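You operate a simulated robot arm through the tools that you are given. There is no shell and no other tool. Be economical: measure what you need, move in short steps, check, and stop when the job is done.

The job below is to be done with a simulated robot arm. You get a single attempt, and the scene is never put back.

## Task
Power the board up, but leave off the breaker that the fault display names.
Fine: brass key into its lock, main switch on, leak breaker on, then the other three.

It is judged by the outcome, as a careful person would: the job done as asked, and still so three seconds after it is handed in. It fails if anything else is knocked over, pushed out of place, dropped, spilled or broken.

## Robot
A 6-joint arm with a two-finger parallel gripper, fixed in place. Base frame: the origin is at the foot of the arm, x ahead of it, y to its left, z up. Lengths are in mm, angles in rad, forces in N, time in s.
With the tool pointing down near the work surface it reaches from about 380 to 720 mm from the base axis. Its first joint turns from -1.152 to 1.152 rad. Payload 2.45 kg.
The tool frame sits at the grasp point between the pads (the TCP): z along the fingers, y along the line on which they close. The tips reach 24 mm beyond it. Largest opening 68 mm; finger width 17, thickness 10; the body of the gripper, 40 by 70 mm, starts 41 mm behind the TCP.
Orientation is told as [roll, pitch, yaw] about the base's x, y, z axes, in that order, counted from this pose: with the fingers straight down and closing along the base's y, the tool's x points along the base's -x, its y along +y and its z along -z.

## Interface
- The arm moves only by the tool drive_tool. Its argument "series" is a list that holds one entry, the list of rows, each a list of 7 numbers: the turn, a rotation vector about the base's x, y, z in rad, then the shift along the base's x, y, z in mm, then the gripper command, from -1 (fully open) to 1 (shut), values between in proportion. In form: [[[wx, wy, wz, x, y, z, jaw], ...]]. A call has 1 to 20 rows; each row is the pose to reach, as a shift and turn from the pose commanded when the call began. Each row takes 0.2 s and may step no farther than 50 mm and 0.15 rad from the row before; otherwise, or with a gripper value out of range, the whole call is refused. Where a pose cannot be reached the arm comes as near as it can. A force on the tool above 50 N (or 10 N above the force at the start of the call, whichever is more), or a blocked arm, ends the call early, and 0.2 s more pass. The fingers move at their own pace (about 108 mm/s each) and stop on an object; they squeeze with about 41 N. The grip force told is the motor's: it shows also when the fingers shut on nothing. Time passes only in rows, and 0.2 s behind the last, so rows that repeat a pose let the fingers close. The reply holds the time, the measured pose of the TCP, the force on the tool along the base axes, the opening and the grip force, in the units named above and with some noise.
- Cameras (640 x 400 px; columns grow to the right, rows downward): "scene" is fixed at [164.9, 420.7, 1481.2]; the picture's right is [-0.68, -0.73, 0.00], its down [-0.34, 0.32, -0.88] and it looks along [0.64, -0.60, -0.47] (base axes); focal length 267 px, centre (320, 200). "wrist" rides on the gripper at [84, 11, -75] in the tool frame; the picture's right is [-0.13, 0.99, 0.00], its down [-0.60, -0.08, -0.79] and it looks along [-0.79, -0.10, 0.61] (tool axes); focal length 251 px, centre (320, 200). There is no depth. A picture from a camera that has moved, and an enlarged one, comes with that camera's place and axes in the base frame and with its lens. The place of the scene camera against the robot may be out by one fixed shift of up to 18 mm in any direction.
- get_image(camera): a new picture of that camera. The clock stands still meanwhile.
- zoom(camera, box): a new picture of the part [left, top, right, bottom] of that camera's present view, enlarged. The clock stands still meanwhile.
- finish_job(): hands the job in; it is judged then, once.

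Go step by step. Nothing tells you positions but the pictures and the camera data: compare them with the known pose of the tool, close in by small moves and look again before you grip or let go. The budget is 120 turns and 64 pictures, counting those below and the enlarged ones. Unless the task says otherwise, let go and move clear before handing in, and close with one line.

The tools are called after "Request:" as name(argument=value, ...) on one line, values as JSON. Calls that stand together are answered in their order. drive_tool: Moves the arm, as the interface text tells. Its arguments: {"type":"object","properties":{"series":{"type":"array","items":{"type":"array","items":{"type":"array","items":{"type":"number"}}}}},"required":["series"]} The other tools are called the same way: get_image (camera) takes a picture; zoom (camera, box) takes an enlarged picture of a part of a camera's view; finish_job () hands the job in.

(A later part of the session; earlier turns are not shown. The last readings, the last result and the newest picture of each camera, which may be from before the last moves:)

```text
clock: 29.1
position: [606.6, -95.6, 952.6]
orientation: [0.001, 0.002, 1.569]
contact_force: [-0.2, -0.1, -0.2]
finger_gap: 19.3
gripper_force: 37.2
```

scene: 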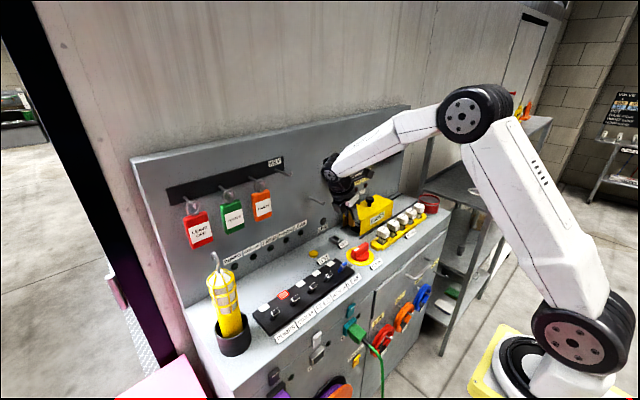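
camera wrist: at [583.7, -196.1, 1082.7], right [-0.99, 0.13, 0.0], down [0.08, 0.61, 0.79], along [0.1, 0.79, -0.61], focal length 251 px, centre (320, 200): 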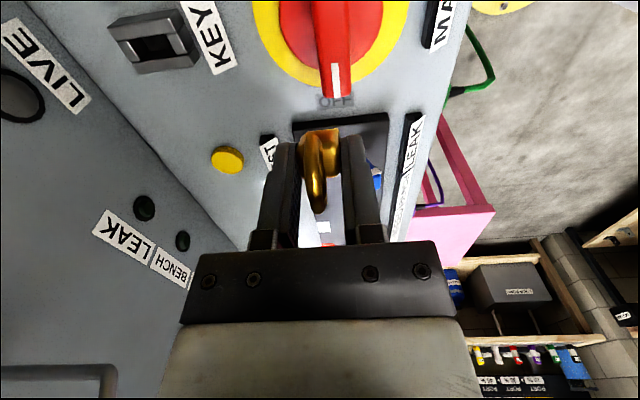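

There was a slight brush earlier and it is clear now. I'll keep pushing +y against the wall.

Request:
drive_tool(series=[[[0, 0, 0, 0, 3, 0, 1], [0, 0, 0, 0, 6, 0, 1], [0, 0, 0, 0, 6, 0, 1]]])

Request:
zoom(camera="scene", box=[310, 220, 370, 270])

```text
clock: 29.9
position: [606.5, -88.4, 953.6]
orientation: [0.001, 0.003, 1.569]
contact_force: [0.5, -0.6, -0.3]
finger_gap: 19.1
gripper_force: 37.5
```

```text
8.00 times, centred on (340, 245) of scene
camera zoom: at [164.9, 420.7, 1481.2], right [-0.68, -0.73, 0.0], down [-0.34, 0.32, -0.88], along [0.64, -0.6, -0.47], focal length 2135 px, centre (160, -160)
```

zoom: 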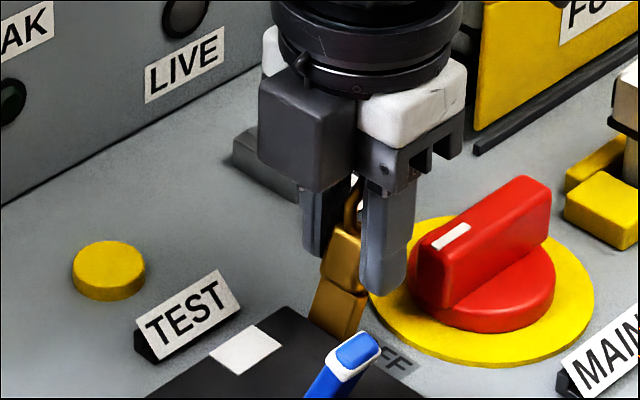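

There's no contact yet, so the blade may be passing above the strip. I'll back off, lower more and push again.

Request:
drive_tool(series=[[[0, 0, 0, 0, -5, 0, 1], [0, 0, 0, 0, -9, 0, 1], [0, 0, 0, 0, -9, -3, 1], [0, 0, 0, 0, -9, -5, 1], [0, 0, 0, 0, -9, -5, 1]]])

Request:
drive_tool(series=[[[0, 0, 0, 0, 0, -2, 1], [0, 0, 0, 0, 0, -4, 1], [0, 0, 0, 0, 0, -4, 1]]])

```text
clock: 31.1
position: [606.8, -97.6, 950.6]
orientation: [0.0, 0.005, 1.568]
contact_force: [-3.2, -1.7, 13.6]
finger_gap: 19.1
gripper_force: 36.6
```

```text
clock: 31.9
position: [608.2, -98.0, 945.7]
orientation: [-0.003, 0.004, 1.569]
contact_force: [-1.2, -2.7, 27.9]
finger_gap: 19.0
gripper_force: 36.8
```

The deck was found at TCP z≈949. I'll raise slightly and push +y against the wall.

Request:
drive_tool(series=[[[0, 0, 0, 0, 0, 4, 1], [0, 0, 0, 0, 4, 4, 1], [0, 0, 0, 0, 8, 4, 1], [0, 0, 0, 0, 12, 4, 1], [0, 0, 0, 0, 12, 4, 1]]])

Request:
zoom(camera="scene", box=[310, 220, 370, 270])

```text
clock: 33.1
position: [604.2, -87.0, 948.1]
orientation: [0.004, 0.004, 1.57]
contact_force: [-1.1, -18.9, -5.7]
finger_gap: 19.1
gripper_force: 37.2
```

```text
8.00 times, centred on (340, 245) of scene
camera zoom: at [165.0, 420.2, 1481.3], right [-0.68, -0.73, 0.0], down [-0.34, 0.32, -0.88], along [0.64, -0.6, -0.47], focal length 2135 px, centre (160, -160)
```

zoom: 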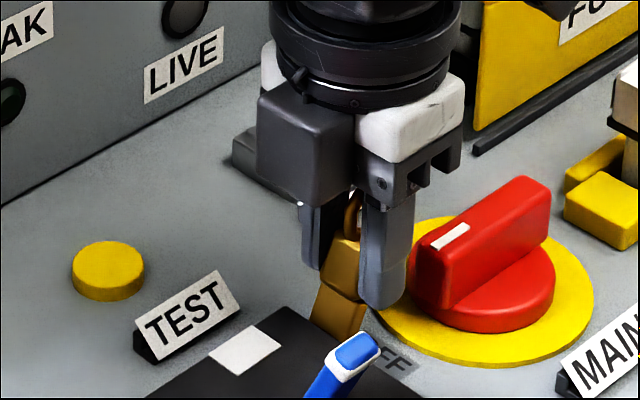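

Contact is made (about 19 N). I'll push about 10 mm more to pivot the key upright.

Request:
drive_tool(series=[[[0, 0, 0, 0, 3, 0, 1], [0, 0, 0, 0, 6, 0, 1], [0, 0, 0, 0, 9, 0, 1], [0, 0, 0, 0, 9, 0, 1]]])

Request:
zoom(camera="scene", box=[310, 220, 370, 270])

```text
clock: 34.1
position: [606.6, -78.0, 949.8]
orientation: [0.0, 0.002, 1.569]
contact_force: [-4.0, -19.8, 2.0]
finger_gap: 19.4
gripper_force: 37.1
```

```text
8.00 times, centred on (340, 245) of scene
camera zoom: at [164.7, 420.2, 1481.4], right [-0.68, -0.73, 0.0], down [-0.34, 0.32, -0.88], along [0.64, -0.6, -0.47], focal length 2135 px, centre (160, -160)
```

zoom: 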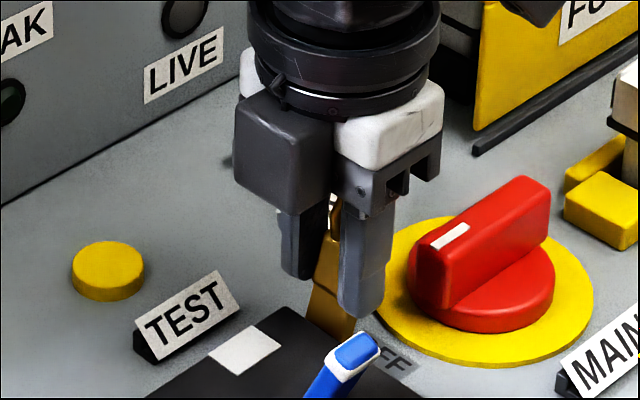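

It pivots with a steady force. I'll push a touch more, then back off, raise and inspect.

Request:
drive_tool(series=[[[0, 0, 0, 0, 2, 0, 1], [0, 0, 0, 0, 2, 0, 1], [0, 0, 0, 0, -4, 0, 1], [0, 0, 0, 0, -8, 10, 1], [0, 0, 0, 0, -12, 50, 1], [0, 0, 0, 20, -30, 80, 1], [0, 0, 0, 20, -40, 100, 1], [0, 0, 0, 20, -40, 100, 1]]])

Request:
zoom(camera="scene", box=[310, 170, 380, 240])

Request:
get_image(camera="wrist")

```text
clock: 35.9
position: [627.8, -116.6, 1047.9]
orientation: [0.003, 0.001, 1.57]
contact_force: [0.4, -0.4, -0.7]
finger_gap: 19.0
gripper_force: 36.3
```

```text
5.71 times, centred on (345, 205) of scene
camera zoom: at [164.9, 420.7, 1481.2], right [-0.68, -0.73, 0.0], down [-0.34, 0.32, -0.88], along [0.64, -0.6, -0.47], focal length 1525 px, centre (177, 171)
```

zoom: 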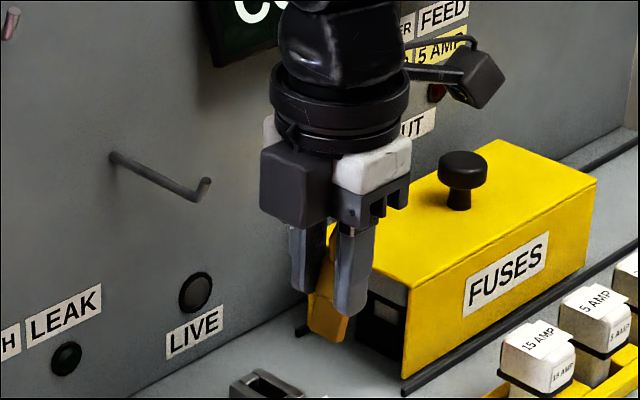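

```text
14 pictures are left
camera wrist: at [614.8, -200.3, 1123.7], right [-0.99, 0.13, 0.0], down [0.08, 0.61, 0.79], along [0.1, 0.79, -0.61], focal length 251 px, centre (320, 200)
```

wrist: 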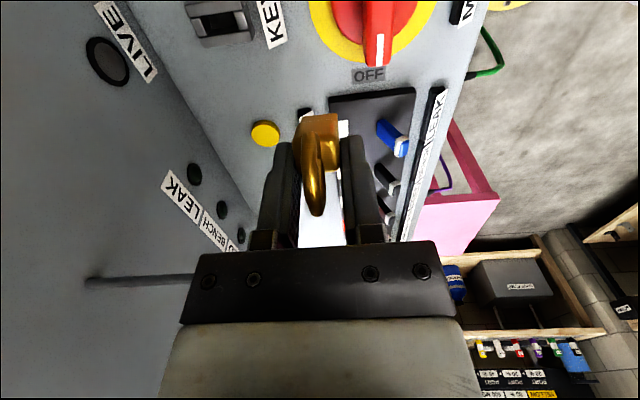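

I need the key's tilt precisely, so I'll take one tight zoom.

Request:
zoom(camera="scene", box=[334, 204, 364, 234])

```text
13.33 times, centred on (349, 219) of scene
camera zoom: at [164.9, 420.7, 1481.2], right [-0.68, -0.73, 0.0], down [-0.34, 0.32, -0.88], along [0.64, -0.6, -0.47], focal length 3558 px, centre (-67, -53)
```

zoom: 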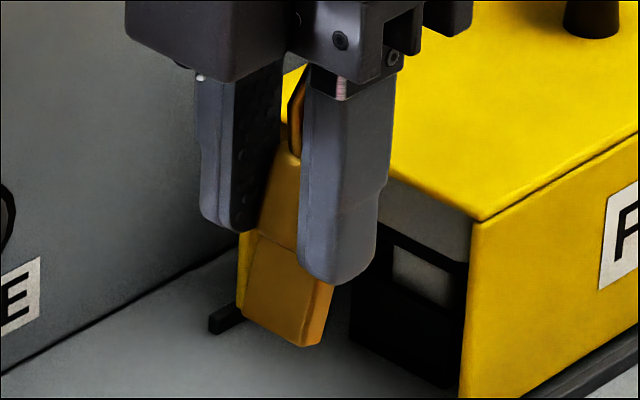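

The key is now within about 5° of vertical, with the lock at (692, -145, 917). I'll move above the lock and compare the blade and slot in one view.

Request:
drive_tool(series=[[[0, 0, 0, 30, -10, 0, 1], [0, 0, 0, 64, -25, 0, 1], [0, 0, 0, 64, -25, -30, 1], [0, 0, 0, 64, -25, -55, 1], [0, 0, 0, 64, -25, -64, 1], [0, 0, 0, 64, -25, -64, 1]]])

Request:
zoom(camera="scene", box=[322, 214, 358, 250])

```text
clock: 37.3
position: [690.8, -141.8, 984.2]
orientation: [0.002, -0.001, 1.569]
contact_force: [0.0, -0.5, -0.9]
finger_gap: 19.6
gripper_force: 37.1
```

```text
11.11 times, centred on (340, 232) of scene
camera zoom: at [164.9, 420.7, 1481.2], right [-0.68, -0.73, 0.0], down [-0.34, 0.32, -0.88], along [0.64, -0.6, -0.47], focal length 2965 px, centre (98, -156)
```

zoom: 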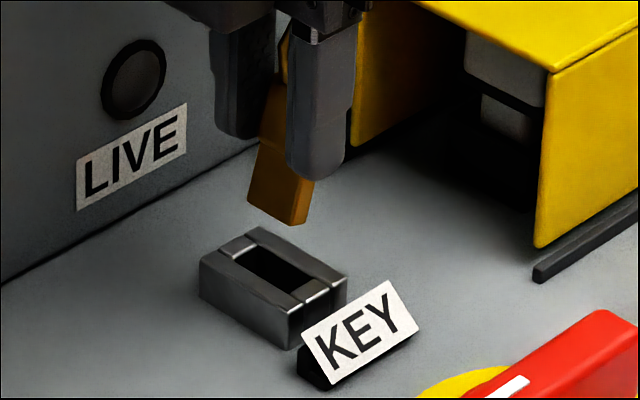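

The blade is almost in line with the slot, with about 8° of residual tilt. I'll lean the tool slightly, correct x by +2 and lower to just above the slot.

Request:
drive_tool(series=[[[-0.06, 0, 0, 2, 0.8, 0, 1], [-0.06, 0, 0, 2, 0.8, -8, 1], [-0.06, 0, 0, 2, 0.8, -16, 1], [-0.06, 0, 0, 2, 0.8, -19, 1], [-0.06, 0, 0, 2, 0.8, -19, 1]]])

Request:
zoom(camera="scene", box=[322, 214, 358, 250])

```text
clock: 38.5
position: [692.8, -142.2, 966.3]
orientation: [0.0, 0.063, 1.569]
contact_force: [0.3, -0.7, -0.6]
finger_gap: 19.4
gripper_force: 37.3
```

```text
11.11 times, centred on (340, 232) of scene
camera zoom: at [164.9, 420.7, 1481.2], right [-0.68, -0.73, 0.0], down [-0.34, 0.32, -0.88], along [0.64, -0.6, -0.47], focal length 2965 px, centre (98, -156)
```

zoom: 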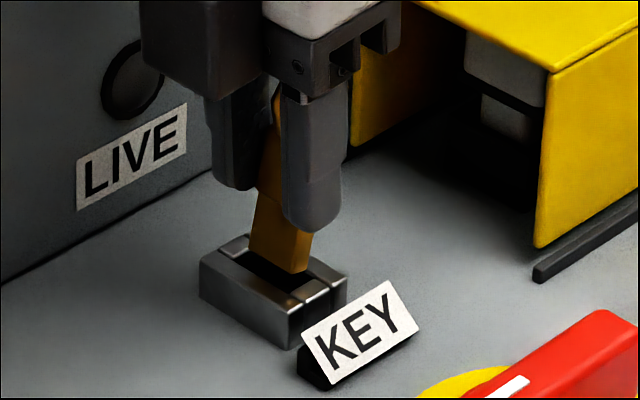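

The blade is about 6 mm above the slot and nearly centred. With a small correction, I'll descend and watch the force.

Request:
drive_tool(series=[[[0, 0, 0, 1, 0.5, -2, 1], [0, 0, 0, 1, 0.5, -5, 1], [0, 0, 0, 1, 0.5, -8, 1], [0, 0, 0, 1, 0.5, -8, 1]]])

```text
clock: 39.5
position: [692.8, -140.6, 958.4]
orientation: [-0.001, 0.063, 1.57]
contact_force: [-1.1, 0.2, -0.5]
finger_gap: 19.0
gripper_force: 37.3
```

No resistance so far, so I'll continue down.

Request:
drive_tool(series=[[[0, 0, 0, 0, 0, -3, 1], [0, 0, 0, 0, 0, -6, 1], [0, 0, 0, 0, 0, -6, 1]]])

Request:
zoom(camera="scene", box=[322, 214, 358, 250])

```text
clock: 40.3
position: [693.8, -140.0, 951.1]
orientation: [0.002, 0.062, 1.57]
contact_force: [0.1, -0.6, 0.1]
finger_gap: 19.3
gripper_force: 37.0
```

```text
11.11 times, centred on (340, 232) of scene
camera zoom: at [164.9, 420.7, 1481.2], right [-0.68, -0.73, 0.0], down [-0.34, 0.32, -0.88], along [0.64, -0.6, -0.47], focal length 2965 px, centre (98, -156)
```

zoom: 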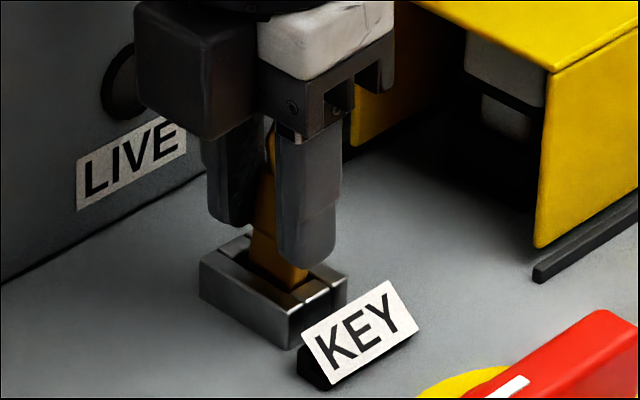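

The blade has entered the slot. I'll continue down until it seats.

Request:
drive_tool(series=[[[0, 0, 0, 0, 0, -3, 1], [0, 0, 0, 0, 0, -6, 1], [0, 0, 0, 0, 0, -6, 1]]])

Request:
drive_tool(series=[[[0, 0, 0, 0, 0, -2, 1], [0, 0, 0, 0, 0, -4, 1], [0, 0, 0, 0, 0, -4, 1]]])

```text
clock: 41.1
position: [695.2, -139.6, 948.0]
orientation: [-0.001, 0.062, 1.569]
contact_force: [-3.3, 1.4, 11.3]
finger_gap: 18.9
gripper_force: 36.9
```

```text
clock: 41.9
position: [694.3, -140.3, 946.6]
orientation: [-0.006, 0.064, 1.568]
contact_force: [-4.4, 2.8, 34.7]
finger_gap: 19.1
gripper_force: 37.2
```

There is firm resistance at TCP z≈947. I'll check whether the key is seated.

Request:
zoom(camera="scene", box=[322, 214, 358, 250])

```text
11.11 times, centred on (340, 232) of scene
camera zoom: at [164.0, 421.0, 1481.2], right [-0.68, -0.73, 0.0], down [-0.34, 0.32, -0.88], along [0.64, -0.6, -0.47], focal length 2965 px, centre (98, -156)
```

zoom: 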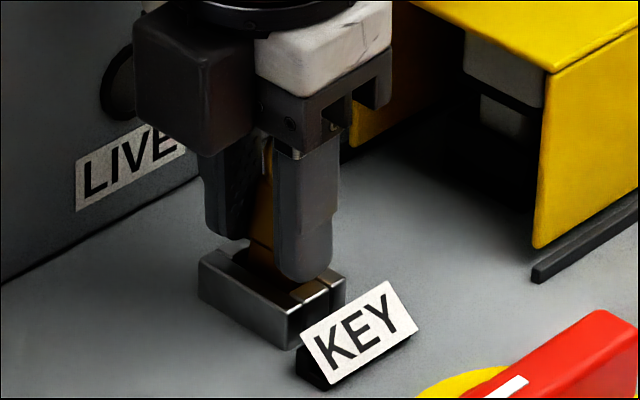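

The blade sits about 12 mm deep with the fingers clear of the housing. I'll unload the force, release, and rise to see how the key stands.

Request:
drive_tool(series=[[[0, 0, 0, 0, 0, 4, 1], [0, 0, 0, 0, 0, 4, 0.2], [0, 0, 0, 0, 0, 4, 0], [0, 0, 0, 0, 0, 4, 0], [0, 0, 0, 0, 5, 20, 0], [0, 0, 0, 0, 8, 50, 0], [0, 0, 0, 0, 8, 80, 0], [0, 0, 0, 0, 8, 80, 0]]])

Request:
zoom(camera="scene", box=[300, 190, 380, 260])

```text
clock: 43.7
position: [693.4, -132.9, 1022.5]
orientation: [0.002, 0.063, 1.569]
contact_force: [-0.7, -0.7, -0.1]
finger_gap: 34.0
gripper_force: 0.0
```

```text
5.71 times, centred on (340, 225) of scene
camera zoom: at [164.9, 420.7, 1481.2], right [-0.68, -0.73, 0.0], down [-0.34, 0.32, -0.88], along [0.64, -0.6, -0.47], focal length 1525 px, centre (206, 57)
```

zoom: 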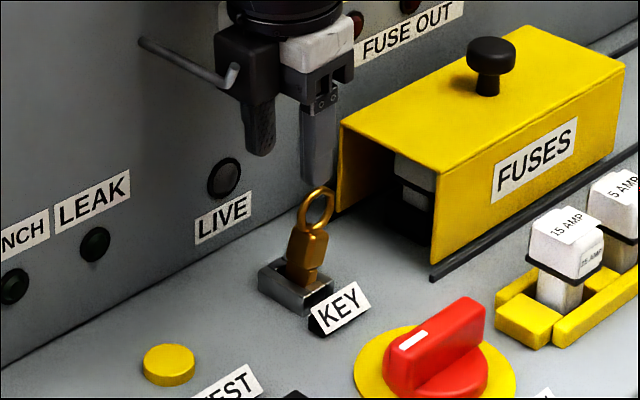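

The key stands in the lock but leans toward -y and may not be fully home. I'll regrip it with a slight opposite lean, straighten it and press it down.

Request:
drive_tool(series=[[[0.08, 0, 0, 0.5, -10, 0, 0], [0.163, 0, 0, 0.5, -19.5, 0, 0], [0.163, 0, 0, 0.5, -19.5, -20, 0], [0.163, 0, 0, 0.5, -19.5, -40, 0], [0.163, 0, 0, 0.5, -19.5, -55, 0], [0.163, 0, 0, 0.5, -19.5, -67, 0], [0.163, 0, 0, 0.5, -19.5, -67, 0]]])

```text
clock: 45.3
position: [693.2, -151.5, 954.3]
orientation: [0.001, -0.1, 1.569]
contact_force: [-0.3, 0.5, 0.1]
finger_gap: 34.2
gripper_force: 0.0
```

The position is reached with no contact. I'll grip, rotate upright about the slot, then press gently.

Request:
drive_tool(series=[[[0, 0, 0, 0, 0, 0, 0.4], [0, 0, 0, 0, 0, 0, 1], [0, 0, 0, 0, 0, 0, 1], [0, 0, 0, 0, 0, 0, 1], [-0.06, 0, 0, 0, 2.7, 0.2, 1], [-0.12, 0, 0, 0, 5.4, 0.4, 1], [-0.17, 0, 0, 0, 7.7, 0.6, 1], [-0.17, 0, 0, 0, 7.7, 0.6, 1]]])

Request:
drive_tool(series=[[[0, 0, 0, 0, 0, -2, 1], [0, 0, 0, 0, 0, -4, 1], [0, 0, 0, 0, 0, -6, 1], [0, 0, 0, 0, 0, -6, 1]]])

```text
clock: 47.1
position: [693.1, -143.6, 955.2]
orientation: [0.002, 0.07, 1.569]
contact_force: [0.0, 3.3, -0.5]
finger_gap: 18.7
gripper_force: 36.6
```

```text
clock: 48.1
position: [694.6, -144.4, 952.9]
orientation: [-0.003, 0.071, 1.567]
contact_force: [-11.2, 5.1, 30.8]
finger_gap: 19.0
gripper_force: 37.5
```

There's a sideways force (Fx -11), so I'll shift x back a little while pressing.

Request:
drive_tool(series=[[[0, 0, 0, -1.5, 0, 3, 1], [0, 0, 0, -2.5, 0, 1, 1], [0, 0, 0, -2.5, 0, -2, 1], [0, 0, 0, -2.5, 0, -2, 1]]])

Request:
zoom(camera="scene", box=[322, 210, 358, 250])

```text
clock: 49.1
position: [693.4, -143.0, 951.9]
orientation: [-0.008, 0.071, 1.568]
contact_force: [5.6, 0.7, 26.2]
finger_gap: 19.4
gripper_force: 36.9
```

```text
10.00 times, centred on (340, 230) of scene
camera zoom: at [164.3, 420.9, 1481.2], right [-0.68, -0.73, 0.0], down [-0.34, 0.32, -0.88], along [0.64, -0.6, -0.47], focal length 2669 px, centre (120, -100)
```

zoom: 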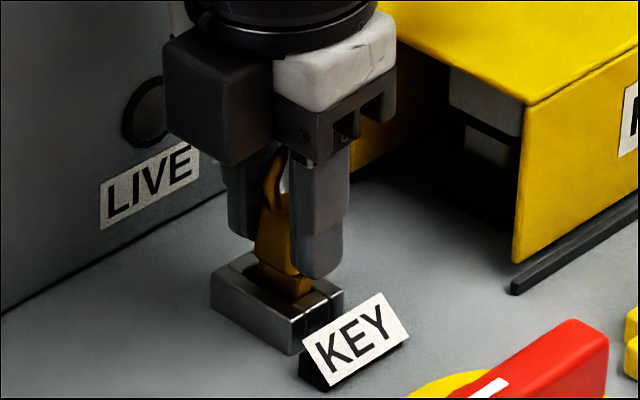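

The key is now upright and bottomed in the lock. I'll release it and rise clear.

Request:
drive_tool(series=[[[0, 0, 0, 0, 0, 2.5, 1], [0, 0, 0, 0, 0, 2.5, 0.3], [0, 0, 0, 0, 0, 2.5, 0.1], [0, 0, 0, 0, 0, 2.5, 0], [0, 0, 0, 0, 1, 20, 0], [0, 0, 0, 0, 2, 50, 0], [0, 0, 0, -40, 2, 90, 0], [0.07, 0, 0, -80, 2, 110, 0], [0.07, 0, 0, -110, 2, 110, 0], [0.07, 0, 0, -110, 2, 110, 0]]])

Request:
get_image(camera="wrist")

```text
refused: row 7 steps farther than a row can; nothing moved
```

```text
6 pictures are left
camera wrist: at [680.1, -223.0, 1032.7], right [-0.99, 0.13, -0.02], down [0.07, 0.66, 0.75], along [0.11, 0.74, -0.66], focal length 251 px, centre (320, 200)
```

wrist: 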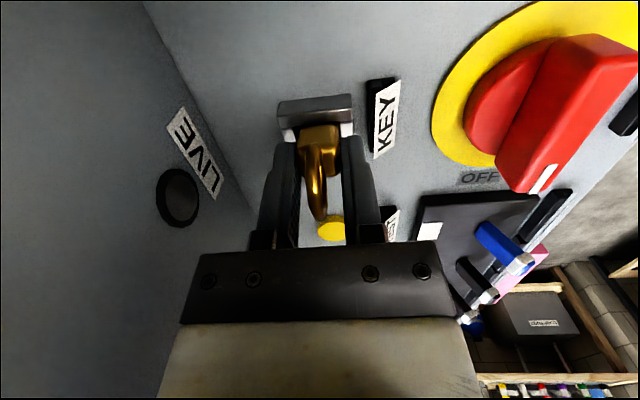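

A row stepped too far, so I'll repeat it with shorter steps and no picture yet.

Request:
drive_tool(series=[[[0, 0, 0, 0, 0, 2.5, 1], [0, 0, 0, 0, 0, 2.5, 0.3], [0, 0, 0, 0, 0, 2.5, 0.1], [0, 0, 0, 0, 0, 2.5, 0], [0, 0, 0, 0, 1, 20, 0], [0, 0, 0, 0, 2, 50, 0], [0, 0, 0, -20, 2, 80, 0], [0.07, 0, 0, -55, 2, 100, 0], [0.07, 0, 0, -95, 2, 110, -0.6], [0.07, 0, 0, -108, 2, 110, -0.6], [0.07, 0, 0, -108, 2, 110, -0.6]]])

Request:
get_image(camera="wrist")

```text
clock: 51.5
position: [582.9, -142.0, 1058.7]
orientation: [0.003, -0.001, 1.569]
contact_force: [-0.2, -0.2, 1.1]
finger_gap: 54.5
gripper_force: 0.1
```

```text
5 pictures are left
camera wrist: at [570.4, -225.8, 1133.6], right [-0.99, 0.13, 0.0], down [0.08, 0.6, 0.79], along [0.1, 0.79, -0.61], focal length 251 px, centre (320, 200)
```

wrist: 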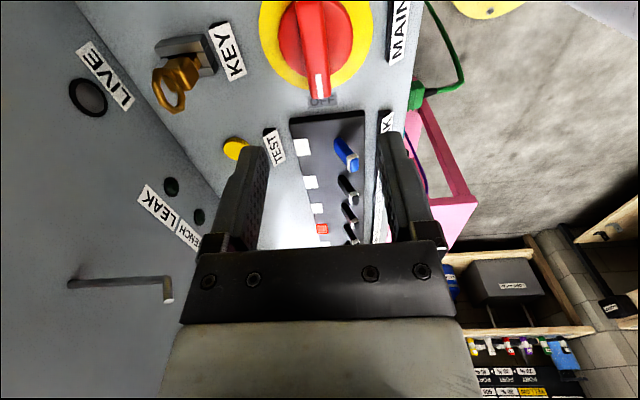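

The knob is centred near (584, -147) with its bar along y and the fingers straddling it. I'll descend and grip the bar.

Request:
drive_tool(series=[[[0, 0, 0, 1, -5, -40, -0.6], [0, 0, 0, 1, -5, -75, -0.6], [0, 0, 0, 1, -5, -95, -0.6], [0, 0, 0, 1, -5, -105, -0.6], [0, 0, 0, 1, -5, -108, -0.6], [0, 0, 0, 1, -5, -108, -0.6]]])

Request:
drive_tool(series=[[[0, 0, 0, 0, 0, 0, -0.2], [0, 0, 0, 0, 0, 0, 0.2], [0, 0, 0, 0, 0, 0, 0.6], [0, 0, 0, 0, 0, 0, 1], [0, 0, 0, 0, 0, 0, 1]]])

```text
clock: 52.9
position: [583.5, -148.1, 949.7]
orientation: [0.001, 0.001, 1.569]
contact_force: [-0.1, 0.4, 0.8]
finger_gap: 54.6
gripper_force: 0.0
```

```text
clock: 54.1
position: [584.1, -148.2, 949.6]
orientation: [-0.005, -0.001, 1.571]
contact_force: [20.2, 0.1, -4.8]
finger_gap: 18.1
gripper_force: 36.0
```

The bar is gripped (18 mm); Fx +20 means it sits slightly further +x. I'll re-centre, then start turning clockwise (toward the back).

Request:
drive_tool(series=[[[0, 0, 0, 1.5, 0, 0, 1], [0, 0, 0, 1.5, 0, 0, 1]]])

Request:
drive_tool(series=[[[0, 0, -0.1, 0, 0, 0, 1], [0, 0, -0.2, 0, 0, 0, 1], [0, 0, -0.3, 0, 0, 0, 1], [0, 0, -0.4, 0, 0, 0, 1], [0, 0, -0.4, 0, 0, 0, 1]]])

```text
clock: 54.7
position: [584.4, -148.3, 949.8]
orientation: [0.001, 0.001, 1.569]
contact_force: [10.8, 2.0, 8.1]
finger_gap: 17.9
gripper_force: 36.8
```

```text
clock: 55.9
position: [586.3, -148.2, 948.1]
orientation: [0.003, 0.0, 1.171]
contact_force: [-3.1, -0.8, 8.3]
finger_gap: 23.9
gripper_force: 40.6
```

The jaw opened as I turned, so the knob resisted clockwise. I'll go back and try counter-clockwise a little.

Request:
drive_tool(series=[[[0, 0, 0.1, 0, 0, 0, 1], [0, 0, 0.2, 0, 0, 0, 1], [0, 0, 0.3, 0, 0, 0, 1], [0, 0, 0.4, 0, 0, 0, 1], [0, 0, 0.4, 0, 0, 0, 1]]])

Request:
drive_tool(series=[[[0, 0, 0.1, 0, 0, 0, 1], [0, 0, 0.2, 0, 0, 0, 1], [0, 0, 0.3, 0, 0, 0, 1], [0, 0, 0.3, 0, 0, 0, 1]]])

```text
clock: 57.1
position: [585.0, -147.9, 948.8]
orientation: [0.005, -0.003, 1.569]
contact_force: [-1.8, 3.0, -2.2]
finger_gap: 18.0
gripper_force: 36.5
```

```text
clock: 58.1
position: [585.6, -147.9, 949.2]
orientation: [0.002, -0.002, 1.868]
contact_force: [-0.5, -3.6, -9.7]
finger_gap: 23.3
gripper_force: 39.4
```

Both directions resist, so the main may be interlocked with the key. I'll turn back, release, rise, and check the key and the lamps.

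Request:
drive_tool(series=[[[0, 0, -0.1, 0, 0, 0, 1], [0, 0, -0.2, 0, 0, 0, 1], [0, 0, -0.3, 0, 0, 0, 1], [0, 0, -0.3, 0, 0, 0, -0.4], [0, 0, -0.3, 0, 0, 0, -0.6], [0, 0, -0.3, 0, 0, 40, -0.6], [0, 0, -0.3, 0, 0, 80, -0.6], [0, 0, -0.3, 0, 0, 80, -0.6]]])

Request:
zoom(camera="scene", box=[318, 212, 374, 268])

```text
clock: 59.9
position: [585.2, -146.2, 1031.9]
orientation: [0.001, 0.0, 1.569]
contact_force: [-0.2, 0.0, -0.3]
finger_gap: 54.1
gripper_force: 0.1
```

```text
7.14 times, centred on (346, 240) of scene
camera zoom: at [164.9, 420.7, 1481.2], right [-0.68, -0.73, 0.0], down [-0.34, 0.32, -0.88], along [0.64, -0.6, -0.47], focal length 1906 px, centre (134, -86)
```

zoom: 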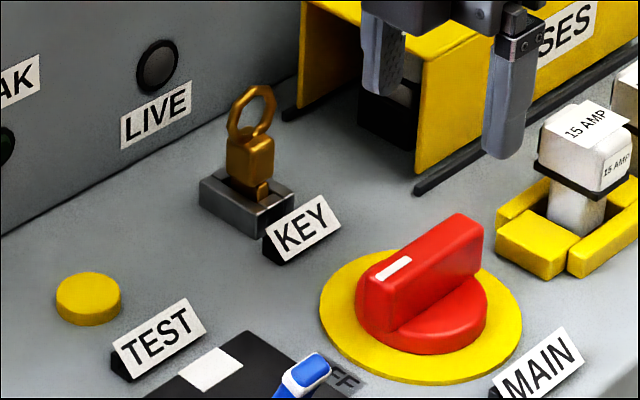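

The key stands nearly upright, but about 5 mm of blade is still exposed, so it may not be fully home. I'll press down on its top with closed fingers.

Request:
drive_tool(series=[[[0, 0, 0, 35, 0, 0, 0.5], [0, 0, 0, 75, -1, 0, 1], [0, 0, 0, 109, -2, 0, 1], [0, 0, 0, 109, -2, -15, 1], [0, 0, 0, 109, -2, -30, 1], [0, 0, 0, 109, -2, -36, 1], [0, 0, 0, 109, -2, -36, 1]]])

Request:
drive_tool(series=[[[0, 0, 0, 0, 0, -2, 1], [0, 0, 0, 0, 0, -4, 1], [0, 0, 0, 0, 0, -6, 1], [0, 0, 0, 0, 0, -8, 1], [0, 0, 0, 0, 0, -10, 1], [0, 0, 0, 0, 0, -10, 1]]])

```text
clock: 61.5
position: [694.9, -151.3, 998.3]
orientation: [-0.007, 0.0, 1.569]
contact_force: [-3.0, -0.4, 29.5]
finger_gap: 0.0
gripper_force: 23.5
```

```text
clock: 62.3
position: [701.1, -151.9, 998.6]
orientation: [-0.021, 0.004, 1.569]
contact_force: [-0.4, 0.1, 5.3]
finger_gap: 0.1
gripper_force: 23.5
stopped in row 4: the force on the tool passed its limit (the readings are from after the stop); the commanded pose is now the measured one
```

The key top didn't yield at over 50 N, so the key is bottomed. The knob may just be stiff, so I'll push the end of its bar with closed fingers for more leverage, clockwise first.

Request:
drive_tool(series=[[[0, 0, 0, -3, 0, 10, 1], [0, 0, 0, -6, 0, 40, 1], [0, 0, 0, -50, 8, 45, 1], [0, 0, 0, -95, 18, 45, 1], [0, 0, 0, -139, 26, 40, 1], [0.021, 0, 0, -139, 26, 0, 1], [0.021, 0, 0, -139, 26, -35, 1], [0.021, 0, 0, -139, 26, -46, 1], [0.021, 0, 0, -139, 26, -46, 1]]])

Request:
drive_tool(series=[[[0, 0, 0, 2, 0, 0, 1], [0, 0, 0, 4, 0, 0, 1], [0, 0, 0, 6, 0, 0, 1], [0, 0, 0, 8, 0, 0, 1], [0, 0, 0, 10, 0, 0, 1], [0, 0, 0, 12, 0, 0, 1], [0, 0, 0, 12, 0, 0, 1]]])

```text
clock: 64.3
position: [559.6, -125.9, 950.7]
orientation: [-0.018, -0.018, 1.569]
contact_force: [0.1, -0.6, -0.2]
finger_gap: 0.0
gripper_force: 23.6
```

```text
clock: 65.9
position: [567.5, -125.5, 952.4]
orientation: [-0.007, -0.022, 1.568]
contact_force: [-38.8, 9.0, 29.1]
finger_gap: 0.1
gripper_force: 23.1
```

Clockwise doesn't yield at about 39 N and may be a hard stop. I'll try the other side of the bar end, pushing it counter-clockwise.

Request:
drive_tool(series=[[[0, 0, 0, -10, 0, 0, 1], [0, 0, 0, -10, 0, 40, 1], [0, 0, 0, 20, 3, 50, 1], [0, 0, 0, 38, 3, 50, 1], [0, 0.02, 0, 38, 3, 10, 1], [0, 0.02, 0, 38, 3, 0, 1], [0, 0.02, 0, 38, 3, 0, 1]]])

Request:
drive_tool(series=[[[0, 0, 0, -2, 0, 0, 1], [0, 0, 0, -4, 0, 0, 1], [0, 0, 0, -6, 0, 0, 1], [0, 0, 0, -8, 0, 0, 1], [0, 0, 0, -10, 0, 0, 1], [0, 0, 0, -10, 0, 0, 1]]])

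```text
clock: 67.5
position: [611.3, -122.4, 951.6]
orientation: [0.002, -0.014, 1.569]
contact_force: [-0.5, -0.3, 0.6]
finger_gap: 0.0
gripper_force: 23.4
```

```text
clock: 68.9
position: [603.1, -122.4, 951.4]
orientation: [-0.003, -0.015, 1.568]
contact_force: [25.3, 1.2, -14.3]
finger_gap: 0.0
gripper_force: 23.6
```

Contact is made. I'll push a bit further to see whether it yields.

Request:
drive_tool(series=[[[0, 0, 0, -2, 0, 0, 1], [0, 0, 0, -4, 0, 0, 1], [0, 0, 0, -6, 0, 0, 1], [0, 0, 0, -6, 0, 0, 1]]])

```text
clock: 69.5
position: [603.7, -123.2, 952.1]
orientation: [-0.02, -0.012, 1.571]
contact_force: [11.3, -1.4, -10.1]
finger_gap: 0.1
gripper_force: 23.7
stopped in row 3: the force on the tool passed its limit (the readings are from after the stop); the commanded pose is now the measured one
```

Neither direction yields, so the main looks interlocked and the key isn't properly seated. I'll take one close look at the key from the wrist camera.

Request:
zoom(camera="wrist", box=[30, 60, 210, 200])

```text
2.86 times, centred on (120, 130) of wrist
camera zoom: at [589.3, -207.0, 1026.0], right [-0.99, 0.13, -0.02], down [0.06, 0.59, 0.8], along [0.12, 0.79, -0.6], focal length 718 px, centre (891, 400)
```

zoom: 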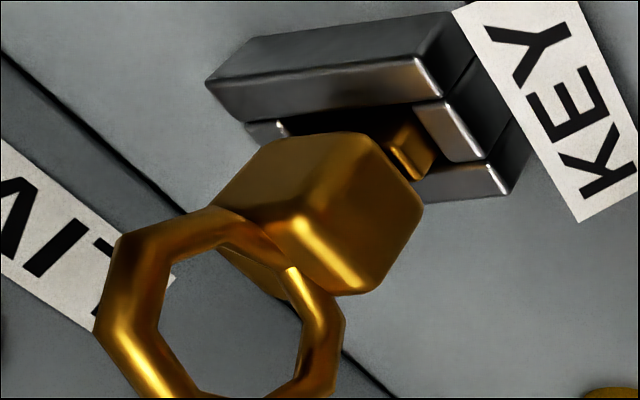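

The key is in the slot and nearly upright, with some blade still exposed, so I'll regrip and gently search for full depth. First I'll move over the key and grip the block.

Request:
drive_tool(series=[[[0, 0, 0, 3, 0, 10, 1], [0, 0, 0, 3, 0, 50, 0.5], [0.02, 0.01, 0, 25, -10, 80, 0], [0.038, 0.02, 0, 60, -20, 85, 0], [0.038, 0.02, 0, 90, -26, 85, 0], [0.038, 0.02, 0, 90, -26, 45, 0], [0.038, 0.02, 0, 90, -26, 15, 0], [0.038, 0.02, 0, 90, -26, 3, 0], [0.038, 0.02, 0, 90, -26, 3, 0]]])

Request:
drive_tool(series=[[[0, 0, 0, 0, 0, 0, 0.4], [0, 0, 0, 0, 0, 0, 1], [0, 0, 0, 0, 0, 0, 1], [0, 0, 0, 0, 0, 0, 1], [-0.05, 0, 0, 0, 2.2, 0, 1], [-0.1, 0, 0, 0, 4.5, 0, 1], [-0.1, 0, 0, 0, 4.5, 0, 1]]])

```text
clock: 71.5
position: [691.1, -148.7, 953.7]
orientation: [0.004, -0.05, 1.569]
contact_force: [-0.8, -0.6, -0.1]
finger_gap: 33.8
gripper_force: 0.1
```

```text
clock: 73.2
position: [693.0, -142.2, 955.8]
orientation: [0.002, 0.051, 1.571]
contact_force: [11.0, -0.5, -0.1]
finger_gap: 18.9
gripper_force: 37.2
```

Fx +11 means the slot centre is a bit further +x. I'll lift a few mm, shift x, and lower again.

Request:
drive_tool(series=[[[0, 0, 0, 1, 0, 2, 1], [0, 0, 0, 2, 0, 5, 1], [0, 0, 0, 2, 0, 5, 1]]])

Request:
drive_tool(series=[[[0, 0, 0, 0, 0, -2, 1], [0, 0, 0, 0, 0, -4, 1], [0, 0, 0, 0, 0, -6, 1], [0, 0, 0, 0, 0, -6, 1]]])

```text
clock: 74.0
position: [692.9, -145.1, 959.3]
orientation: [0.005, 0.048, 1.569]
contact_force: [3.8, -0.2, -1.3]
finger_gap: 18.8
gripper_force: 36.7
```

```text
clock: 75.0
position: [693.2, -143.3, 954.3]
orientation: [0.0, 0.049, 1.569]
contact_force: [0.7, 0.2, 7.5]
finger_gap: 18.8
gripper_force: 36.9
```

Floor contact is at z≈954. I'll apply a light load and sweep y and lean a little.

Request:
drive_tool(series=[[[0, 0, 0, 0, -1.5, -2, 1], [0, 0, 0, 0, -1.5, -2, 1]]])

Request:
drive_tool(series=[[[0, 0, 0, 0, 1.5, 0, 1], [0, 0, 0, 0, 3, 0, 1], [0, 0, 0, 0, 3, 0, 1]]])

Request:
drive_tool(series=[[[0, 0, 0, 2, -1.5, 0, 1], [0, 0, 0, 2, -1.5, 0, 1]]])

Request:
drive_tool(series=[[[0, 0, 0, -2, 0, 0, 1], [0, 0, 0, -4, 0, 0, 1], [0, 0, 0, -4, 0, 0, 1]]])

```text
clock: 75.5
position: [695.0, -145.6, 954.1]
orientation: [0.0, 0.049, 1.569]
contact_force: [-2.7, 6.5, 24.1]
finger_gap: 19.1
gripper_force: 36.7
```

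```text
clock: 76.3
position: [694.1, -143.0, 953.3]
orientation: [0.001, 0.049, 1.567]
contact_force: [0.3, -8.5, 21.3]
finger_gap: 18.8
gripper_force: 37.4
```

```text
clock: 77.0
position: [694.4, -143.5, 953.4]
orientation: [0.003, 0.05, 1.569]
contact_force: [-7.7, -2.8, 24.1]
finger_gap: 18.9
gripper_force: 37.2
```

```text
clock: 77.8
position: [691.9, -142.0, 954.0]
orientation: [-0.002, 0.048, 1.57]
contact_force: [9.3, 1.4, 17.1]
finger_gap: 19.0
gripper_force: 36.9
```

The key sits on a hard floor with slot walls on all four sides, so it is bottomed and centred at (694, -143.5). I'll release it centred and retest the knob clockwise with full leverage.

Request:
drive_tool(series=[[[0, 0, 0, 2, -1.5, 1, 1], [0, 0, 0, 2, -1.5, 3, 1], [0, 0, 0, 2, -1.5, 3, 0.4], [0, 0, 0, 2, -1.5, 3, 0.2], [0, 0, 0, 2, -1.5, 3, 0], [0, 0, 0, 2, -1.5, 3, 0], [0, 0, 0, 2, -1.5, 25, 0], [0, 0, 0, 2, -1.5, 60, 0], [0, 0, 0, -30, 5, 85, 0.5], [0.025, 0, 0, -75, 15, 90, 1], [0.05, 0, 0, -110, 20, 90, 1], [0.05, 0, 0, -132, 23, 60, 1], [0.05, 0, 0, -132, 23, 20, 1], [0.05, 0, 0, -132, 23, 1, 1], [0.05, 0, 0, -132, 23, 1, 1]]])

Request:
drive_tool(series=[[[0, 0, 0, 2, 0, 0, 1], [0, 0, 0, 4, 0, 0, 1], [0, 0, 0, 6, 0, 0, 1], [0, 0, 0, 8, 0, 0, 1], [0, 0, 0, 10, 0, 0, 1], [0, 0, 0, 12, 0, 0, 1], [0, 0, 0, 14, 0, 0, 1], [0, 0, 0, 16, 0, 0, 1]]])

```text
clock: 81.0
position: [559.5, -122.4, 951.9]
orientation: [0.003, 0.001, 1.57]
contact_force: [0.4, 0.3, -0.1]
finger_gap: 0.0
gripper_force: 23.5
```

```text
clock: 82.7
position: [568.4, -120.0, 952.2]
orientation: [0.023, -0.006, 1.567]
contact_force: [-11.8, 3.1, 10.7]
finger_gap: 0.4
gripper_force: 23.4
stopped in row 8: the force on the tool passed its limit (the readings are from after the stop); the commanded pose is now the measured one
```

The knob is still locked. I'll take one careful zoom on the key as it now stands.

Request:
zoom(camera="scene", box=[324, 218, 350, 246])

```text
14.29 times, centred on (337, 232) of scene
camera zoom: at [164.3, 420.8, 1481.2], right [-0.68, -0.73, 0.0], down [-0.34, 0.32, -0.88], along [0.64, -0.6, -0.47], focal length 3812 px, centre (77, -257)
```

zoom: 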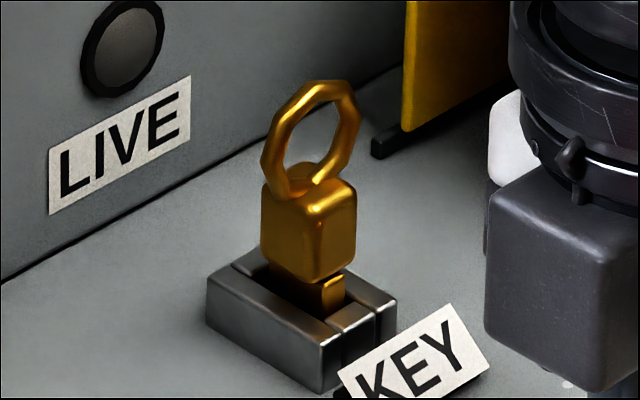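

The key stands in the slot with about 8 mm of blade showing, so it may have a deeper, tighter socket. I'll regrip and search with light pressure while rocking gently.

Request:
drive_tool(series=[[[0, 0, 0, -6, 0, 0, 1], [0, 0, 0, -6, 0, 45, 1], [-0.02, 0, 0, 20, -5, 80, 0.5], [-0.02, -0.02, 0, 60, -15, 85, 0], [-0.01, -0.02, 0, 95, -22, 85, 0], [0, -0.02, 0, 126, -26, 85, 0], [0.02, -0.02, 0, 126, -26, 45, 0], [0.02, -0.02, 0, 126, -26, 15, 0], [0.02, -0.02, 0, 126, -26, 4, 0], [0.02, -0.02, 0, 126, -26, 4, 0]]])

```text
clock: 84.8
position: [695.0, -147.3, 955.6]
orientation: [-0.001, -0.024, 1.568]
contact_force: [-0.4, 0.0, -0.1]
finger_gap: 34.0
gripper_force: 0.0
```

I'll grip, straighten and press lightly.

Request:
drive_tool(series=[[[0, 0, 0, -1, 0, 0, 0.4], [0, 0, 0, -1, 0, 0, 1], [0, 0, 0, -1, 0, 0, 1], [0, 0, 0, -1, 0, 0, 1], [-0.03, 0, 0, -1, 1.4, 0, 1], [-0.06, 0, 0, -1, 2.7, 0, 1], [-0.06, 0, 0, -1, 2.7, -2, 1], [-0.06, 0, 0, -1, 2.7, -3, 1], [-0.06, 0, 0, -1, 2.7, -3, 1]]])

Request:
drive_tool(series=[[[0, 0, 0, 1, 0, 0, 1], [0, 0, 0, 1, 1, 0, 1], [0, 0, 0, 0, 1, 0, 1], [0, 0, 0, -1, 1, 0, 1], [0, 0, 0, -1, 0, 0, 1], [0, 0, 0, -1, -1, 0, 1], [0, 0, 0, 0, -1, 0, 1], [0, 0, 0, 1, -1, 0, 1], [0, 0, 0, 0, 0, 0, 1], [0.04, 0, 0, 0, -1.8, 0, 1], [0.08, 0, 0, 0, -3.6, 0, 1], [0.04, 0, 0, 0, -1.8, 0, 1], [0, 0, 0, 0, 0, 0, 1], [-0.04, 0, 0, 0, 1.8, 0, 1], [-0.06, 0, 0, 0, 2.7, 0, 1], [0, 0, 0, 0, 0, 0, 1], [0, 0, 0, 0, 0, 0, 1]]])

```text
clock: 86.8
position: [694.9, -143.7, 955.8]
orientation: [-0.004, 0.037, 1.567]
contact_force: [-5.1, 4.1, 22.0]
finger_gap: 19.1
gripper_force: 36.7
```

```text
clock: 90.5
position: [694.7, -143.4, 954.0]
orientation: [-0.005, 0.034, 1.568]
contact_force: [0.8, 0.9, 20.8]
finger_gap: 18.8
gripper_force: 37.0
```

I'll rock about the other axis with a bit more pressure.

Request:
drive_tool(series=[[[0, 0, 0, 0, 0, -1.5, 1], [0, 0.04, 0, 1.8, 0, -1.5, 1], [0, 0.07, 0, 3.1, 0, -1.5, 1], [0, 0.04, 0, 1.8, 0, -1.5, 1], [0, 0, 0, 0, 0, -1.5, 1], [0, -0.04, 0, -1.8, 0, -1.5, 1], [0, -0.07, 0, -3.1, 0, -1.5, 1], [0, -0.04, 0, -1.8, 0, -1.5, 1], [0, 0, 0, 0, 0, -1.5, 1], [0, 0, 0.05, 0, 0, -1.5, 1], [0, 0, -0.05, 0, 0, -1.5, 1], [0, 0, 0, 0, 0, -1.5, 1], [0, 0, 0, 0, 0, -1.5, 1]]])

```text
clock: 93.2
position: [694.2, -145.2, 952.8]
orientation: [-0.002, 0.037, 1.567]
contact_force: [-0.6, 2.9, 21.0]
finger_gap: 18.8
gripper_force: 36.8
```

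It went about 1.5 mm lower at the same force. I'll repeat the rocking with more depth.

Request:
drive_tool(series=[[[0, 0, 0, 0, 0, -1.5, 1], [0, 0.05, 0, 2.2, 0, -1.5, 1], [0, 0, 0, 0, 0, -1.5, 1], [0, -0.05, 0, -2.2, 0, -1.5, 1], [0, 0, 0, 0, 0, -2.5, 1], [0.05, 0, 0, 0, -2.2, -2.5, 1], [0, 0, 0, 0, 0, -2.5, 1], [-0.04, 0, 0, 0, 1.8, -2.5, 1], [0, 0, 0, 0, 0, -3, 1], [0, 0.05, 0, 2.2, 0, -3, 1], [0, 0, 0, 0, 0, -3, 1], [0, -0.05, 0, -2.2, 0, -3, 1], [0, 0, 0, 0, 0, -3, 1], [0, 0, 0, 0, 0, -3, 1]]])

```text
clock: 96.2
position: [696.5, -143.8, 950.6]
orientation: [-0.008, 0.037, 1.566]
contact_force: [2.2, -2.9, 22.3]
finger_gap: 19.0
gripper_force: 36.7
```

I'll check for real depth gain by releasing and touching the ring top with closed fingers (it was TCP z 998.3 before).

Request:
drive_tool(series=[[[0, 0, 0, -1, 0, 3, 1], [0, 0, 0, -1, 0, 3, 0.4], [0, 0, 0, -1, 0, 3, 0.1], [0, 0, 0, -1, 0, 3, 0], [0, 0, 0, -1, 0, 3, 0], [0.02, 0, 0, -1, -1, 30, 0], [0.037, 0, 0, -1, -2, 62, 0], [0.037, 0, 0, -1, -3, 62, 1], [0.037, 0, 0, -1, -3, 62, 1], [0.037, 0, 0, -1, -3, 55, 1], [0.037, 0, 0, -1, -3, 51, 1], [0.037, 0, 0, -1, -3, 49, 1], [0.037, 0, 0, -1, -3, 47, 1], [0.037, 0, 0, -1, -3, 47, 1]]])

```text
clock: 99.2
position: [696.2, -146.1, 999.1]
orientation: [-0.005, 0.0, 1.568]
contact_force: [-1.5, -0.4, 17.7]
finger_gap: 0.0
gripper_force: 23.3
```

The depth is unchanged, so it only slipped in the grip. In the picture the blade sits against the front end of the slot with a gap at the rear, so I'll regrip, lift slightly, shift +x and lower again.

Request:
drive_tool(series=[[[0, 0, 0, -1, 0, 10, 1], [0, 0, 0, -1, 0, 15, 0], [0, 0, 0, -1, 0, 15, 0], [0.02, 0, 0, -1, -0.5, -5, 0], [0.02, 0, 0, -1, -0.5, -30, 0], [0.02, 0, 0, -1, -0.5, -42, 0], [0.02, 0, 0, -1, -0.5, -42, 0.4], [0.02, 0, 0, -1, -0.5, -42, 1], [0.02, 0, 0, -1, -0.5, -42, 1], [0.02, 0, 0, -1, -0.5, -42, 1]]])

Request:
drive_tool(series=[[[-0.03, 0, 0, 0, 1.3, 1, 1], [-0.06, 0, 0, 0, 2.7, 2.5, 1], [-0.06, 0, 0, 2, 2.7, 2.5, 1], [-0.06, 0, 0, 4, 2.7, 2.5, 1], [-0.06, 0, 0, 4, 2.7, 2.5, 1]]])

```text
clock: 101.5
position: [692.3, -148.0, 954.0]
orientation: [-0.004, -0.021, 1.567]
contact_force: [6.4, -0.5, -1.4]
finger_gap: 19.0
gripper_force: 36.8
```

```text
clock: 102.7
position: [695.6, -145.3, 955.9]
orientation: [0.0, 0.038, 1.568]
contact_force: [0.8, 0.0, -1.0]
finger_gap: 19.0
gripper_force: 37.4
```

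It's free at x≈695.6. I'll probe further +x to find the rear wall and so the centre.

Request:
drive_tool(series=[[[0, 0, 0, 1.5, 0, 0, 1], [0, 0, 0, 3, 0, 0, 1], [0, 0, 0, 3, 0, 0, 1]]])

Request:
drive_tool(series=[[[0, 0, 0, 1.5, 0, 0, 1], [0, 0, 0, 3, 0, 0, 1], [0, 0, 0, 3, 0, 0, 1]]])

```text
clock: 103.5
position: [697.8, -144.5, 955.5]
orientation: [0.008, 0.037, 1.567]
contact_force: [-22.2, 1.6, 4.6]
finger_gap: 18.8
gripper_force: 36.5
```

```text
clock: 104.2
position: [699.8, -145.1, 955.3]
orientation: [0.011, 0.037, 1.567]
contact_force: [-34.2, 0.1, 7.9]
finger_gap: 19.0
gripper_force: 36.6
```

Walls are at x≈693 and 696.5, so the centre is about 694.8. I'll go there and probe y the same way.

Request:
drive_tool(series=[[[0, 0, 0, -3, 0, 0, 1], [0, 0, 0, -6, 0, 0, 1], [0, 0, 0, -6, 2, 0, 1], [0, 0, 0, -6, 2, 0, 1]]])

Request:
drive_tool(series=[[[0, 0, 0, 0, -2, 0, 1], [0, 0, 0, 0, -4, 0, 1], [0, 0, 0, 0, -4, 0, 1]]])

```text
clock: 105.2
position: [697.5, -142.3, 956.4]
orientation: [-0.006, 0.041, 1.569]
contact_force: [-8.6, -7.4, 1.7]
finger_gap: 19.1
gripper_force: 36.7
```

```text
clock: 106.0
position: [697.6, -145.7, 956.3]
orientation: [0.0, 0.037, 1.566]
contact_force: [-8.0, 2.8, -1.4]
finger_gap: 19.0
gripper_force: 36.5
```

I'll shift to the middle and lower with light pressure.

Request:
drive_tool(series=[[[0, 0, 0, -1.7, 1.2, 0, 1], [0, 0, 0, -1.7, 1.2, 0, 1]]])

Request:
drive_tool(series=[[[0, 0, 0, 0, 0, -2, 1], [0, 0, 0, 0, 0, -4, 1], [0, 0, 0, 0, 0, -5, 1], [0, 0, 0, 0, 0, -5, 1]]])

```text
clock: 106.7
position: [696.8, -146.1, 956.1]
orientation: [-0.004, 0.039, 1.569]
contact_force: [-0.1, -0.6, -0.8]
finger_gap: 18.9
gripper_force: 36.4
```

```text
clock: 107.7
position: [696.5, -146.5, 953.9]
orientation: [-0.004, 0.038, 1.567]
contact_force: [-6.5, 1.9, 24.3]
finger_gap: 18.9
gripper_force: 37.1
```

The floor is firm here too. In case there's a tighter inner slot, I'll do one systematic light-pressure raster search with the key held upright.

Request:
drive_tool(series=[[[0, 0, 0, 0, 0, 2, 1], [0, 0, 0, -1.5, 0, 2, 1], [0, 0, 0, -1.5, 1, 2, 1], [0, 0, 0, -0.7, 1, 2, 1], [0, 0, 0, 0, 1, 2, 1], [0, 0, 0, 0.7, 1, 2, 1], [0, 0, 0, 0.7, 0.5, 2, 1], [0, 0, 0, 0, 0.5, 2, 1], [0, 0, 0, -0.7, 0.5, 2, 1], [0, 0, 0, -1.5, 0.5, 2, 1], [0, 0, 0, -1.5, -0.5, 2, 1], [0, 0, 0, -0.7, -0.5, 2, 1], [0, 0, 0, 0, -0.5, 2, 1], [0, 0, 0, 0.7, -0.5, 2, 1], [0, 0, 0, 0.7, -1, 2, 1], [0, 0, 0, 0, -1, 2, 1], [0, 0, 0, -0.7, -1, 2, 1], [0, 0, 0, -0.7, 0, 2, 1], [0, 0, 0, -0.7, 0, 2, 1]]])

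Request:
drive_tool(series=[[[0.03, 0, 0, 0, -1.3, 0, 1], [0.03, 0, 0, 0.8, -1.3, 0, 1], [0.03, 0, 0, -0.8, -1.3, 0, 1], [0.03, 0, 0, 0, -0.6, 0, 1], [0.03, 0, 0, 0, -2, 0, 1], [0.06, 0, 0, 0, -2.7, 0, 1], [0.06, 0, 0, 0.8, -2.7, 0, 1], [0.06, 0, 0, -0.8, -2.7, 0, 1], [0.06, 0, 0, 0, -2, 0, 1], [0.06, 0, 0, 0, -3.4, 0, 1], [0, 0, 0, 0, 0, 0, 1], [-0.03, 0, 0, 0, 1.3, 0, 1], [-0.03, 0, 0, 0.8, 1.3, 0, 1], [-0.03, 0, 0, -0.8, 1.3, 0, 1], [-0.03, 0, 0, 0, 2, 0, 1], [-0.03, 0, 0, 0, 0.6, 0, 1], [0, 0, 0, 0, 0, 0, 1], [0, 0, 0, 0, 0, 0, 1]]])

```text
clock: 111.7
position: [695.3, -145.2, 952.9]
orientation: [-0.002, 0.038, 1.567]
contact_force: [0.8, -1.9, 6.0]
finger_gap: 18.9
gripper_force: 36.9
```

```text
clock: 115.5
position: [694.2, -145.8, 952.9]
orientation: [-0.002, 0.04, 1.568]
contact_force: [-0.6, 1.2, 6.1]
finger_gap: 18.6
gripper_force: 37.1
```

No deeper position exists, so the key is seated on the floor and centred. I'll release it gently here and retest the main switch.

Request:
drive_tool(series=[[[0, 0, 0, 0, 0, 0.7, 0.6], [0, 0, 0, 0, 0, 0.7, 0.4], [0, 0, 0, 0, 0, 0.7, 0.2], [0, 0, 0, 0, 0, 0.7, 0], [0, 0, 0, 0, 0, 0.7, 0], [0, 0, 0, 0, 0, 25, 0], [0, 0, 0, 0, 0, 60, 0], [0, 0, 0, -35, 0, 80, 0], [0.02, 0, 0, -75, -1, 80, -0.6], [0.04, 0, 0, -109, -2, 80, -0.6], [0.04, 0, 0, -109, -2, 40, -0.6], [0.04, 0, 0, -109, -2, 5, -0.6], [0.04, 0, 0, -109, -2, -4, -0.6], [0.04, 0, 0, -109, -2, -4, -0.6]]])

Request:
drive_tool(series=[[[0, 0, 0, 0, 0, 0, 0], [0, 0, 0, 0, 0, 0, 0.6], [0, 0, 0, 0, 0, 0, 1], [0, 0, 0, 0, 0, 0, 1], [0, 0, -0.1, 0, 0, 0, 1], [0, 0, -0.2, 0, 0, 0, 1], [0, 0, -0.3, 0, 0, 0, 1], [0, 0, -0.3, 0, 0, 0, 1]]])

```text
clock: 118.5
position: [582.0, -148.4, 949.0]
orientation: [-0.002, 0.001, 1.567]
contact_force: [0.3, 0.1, 0.6]
finger_gap: 54.1
gripper_force: 0.0
```

```text
clock: 120.2
position: [585.7, -148.8, 949.3]
orientation: [0.001, -0.001, 1.267]
contact_force: [4.7, 2.3, 1.6]
finger_gap: 21.7
gripper_force: 39.0
```

The knob is still locked. The interlock may want the key standing truly upright; its flat blade end should stand stably if released squarely. I'll release the knob, yaw the tool back to 0, and square the key by closing on its y-faces with the tool vertical.

Request:
drive_tool(series=[[[0, 0, 0.1, 0, 0, 0, 1], [0, 0, 0.2, 0, 0, 0, 1], [0, 0, 0.3, 0, 0, 0, 1], [0, 0, 0.3, 0, 0, 0, -0.3], [0, 0, 0.3, 0, 0, 0, -0.6], [0, 0, 0.3, 0, 0, 40, -0.6], [0, 0, 0.3, 0, 0, 80, -0.6], [0, 0, 0.3, 0, 0, 110, -0.6]]])

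Request:
drive_tool(series=[[[0, 0, -0.143, 0, 0, 0, 0], [0, 0, -0.286, 0, 0, 0, 0], [0, 0, -0.428, 0, 0, 0, 0], [0, 0, -0.571, 0, 0, 0, 0], [0, 0, -0.714, 0, 0, 0, 0], [0, 0, -0.857, 0, 0, 0, 0], [0, 0, -1.0, 0, 0, 0, 0], [0, 0, -1.142, 0, 0, 0, 0], [0, 0, -1.285, 0, 0, 0, 0], [0, 0, -1.428, 0, 0, 0, 0], [0, 0, -1.5708, 0, 0, 0, 0], [0, 0, -1.5708, 30, 2, 0, 0], [0, 0, -1.5708, 60, 3, 0, 0], [0, 0, -1.5708, 96, 4, 0, 0], [0, 0, -1.5708, 96, 4, 0, 0]]])

Request:
zoom(camera="wrist", box=[220, 60, 420, 220])

```text
clock: 122.0
position: [585.8, -148.8, 1060.5]
orientation: [-0.002, -0.002, 1.568]
contact_force: [-0.5, -0.5, 1.0]
finger_gap: 54.5
gripper_force: 0.0
```

```text
clock: 125.2
position: [681.8, -143.5, 1059.5]
orientation: [-0.002, 0.0, -0.003]
contact_force: [0.0, 0.5, -0.2]
finger_gap: 34.1
gripper_force: 0.0
```

```text
2.50 times, centred on (320, 140) of wrist
camera zoom: at [597.5, -132.1, 1134.3], right [0.13, 0.99, 0.0], down [0.6, -0.08, 0.79], along [0.79, -0.11, -0.61], focal length 629 px, centre (320, 350)
```

zoom: 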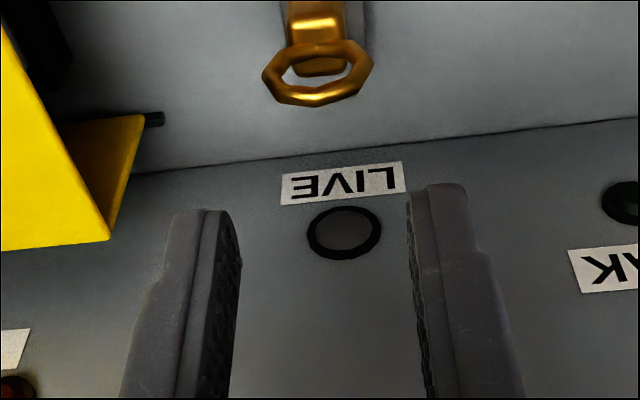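

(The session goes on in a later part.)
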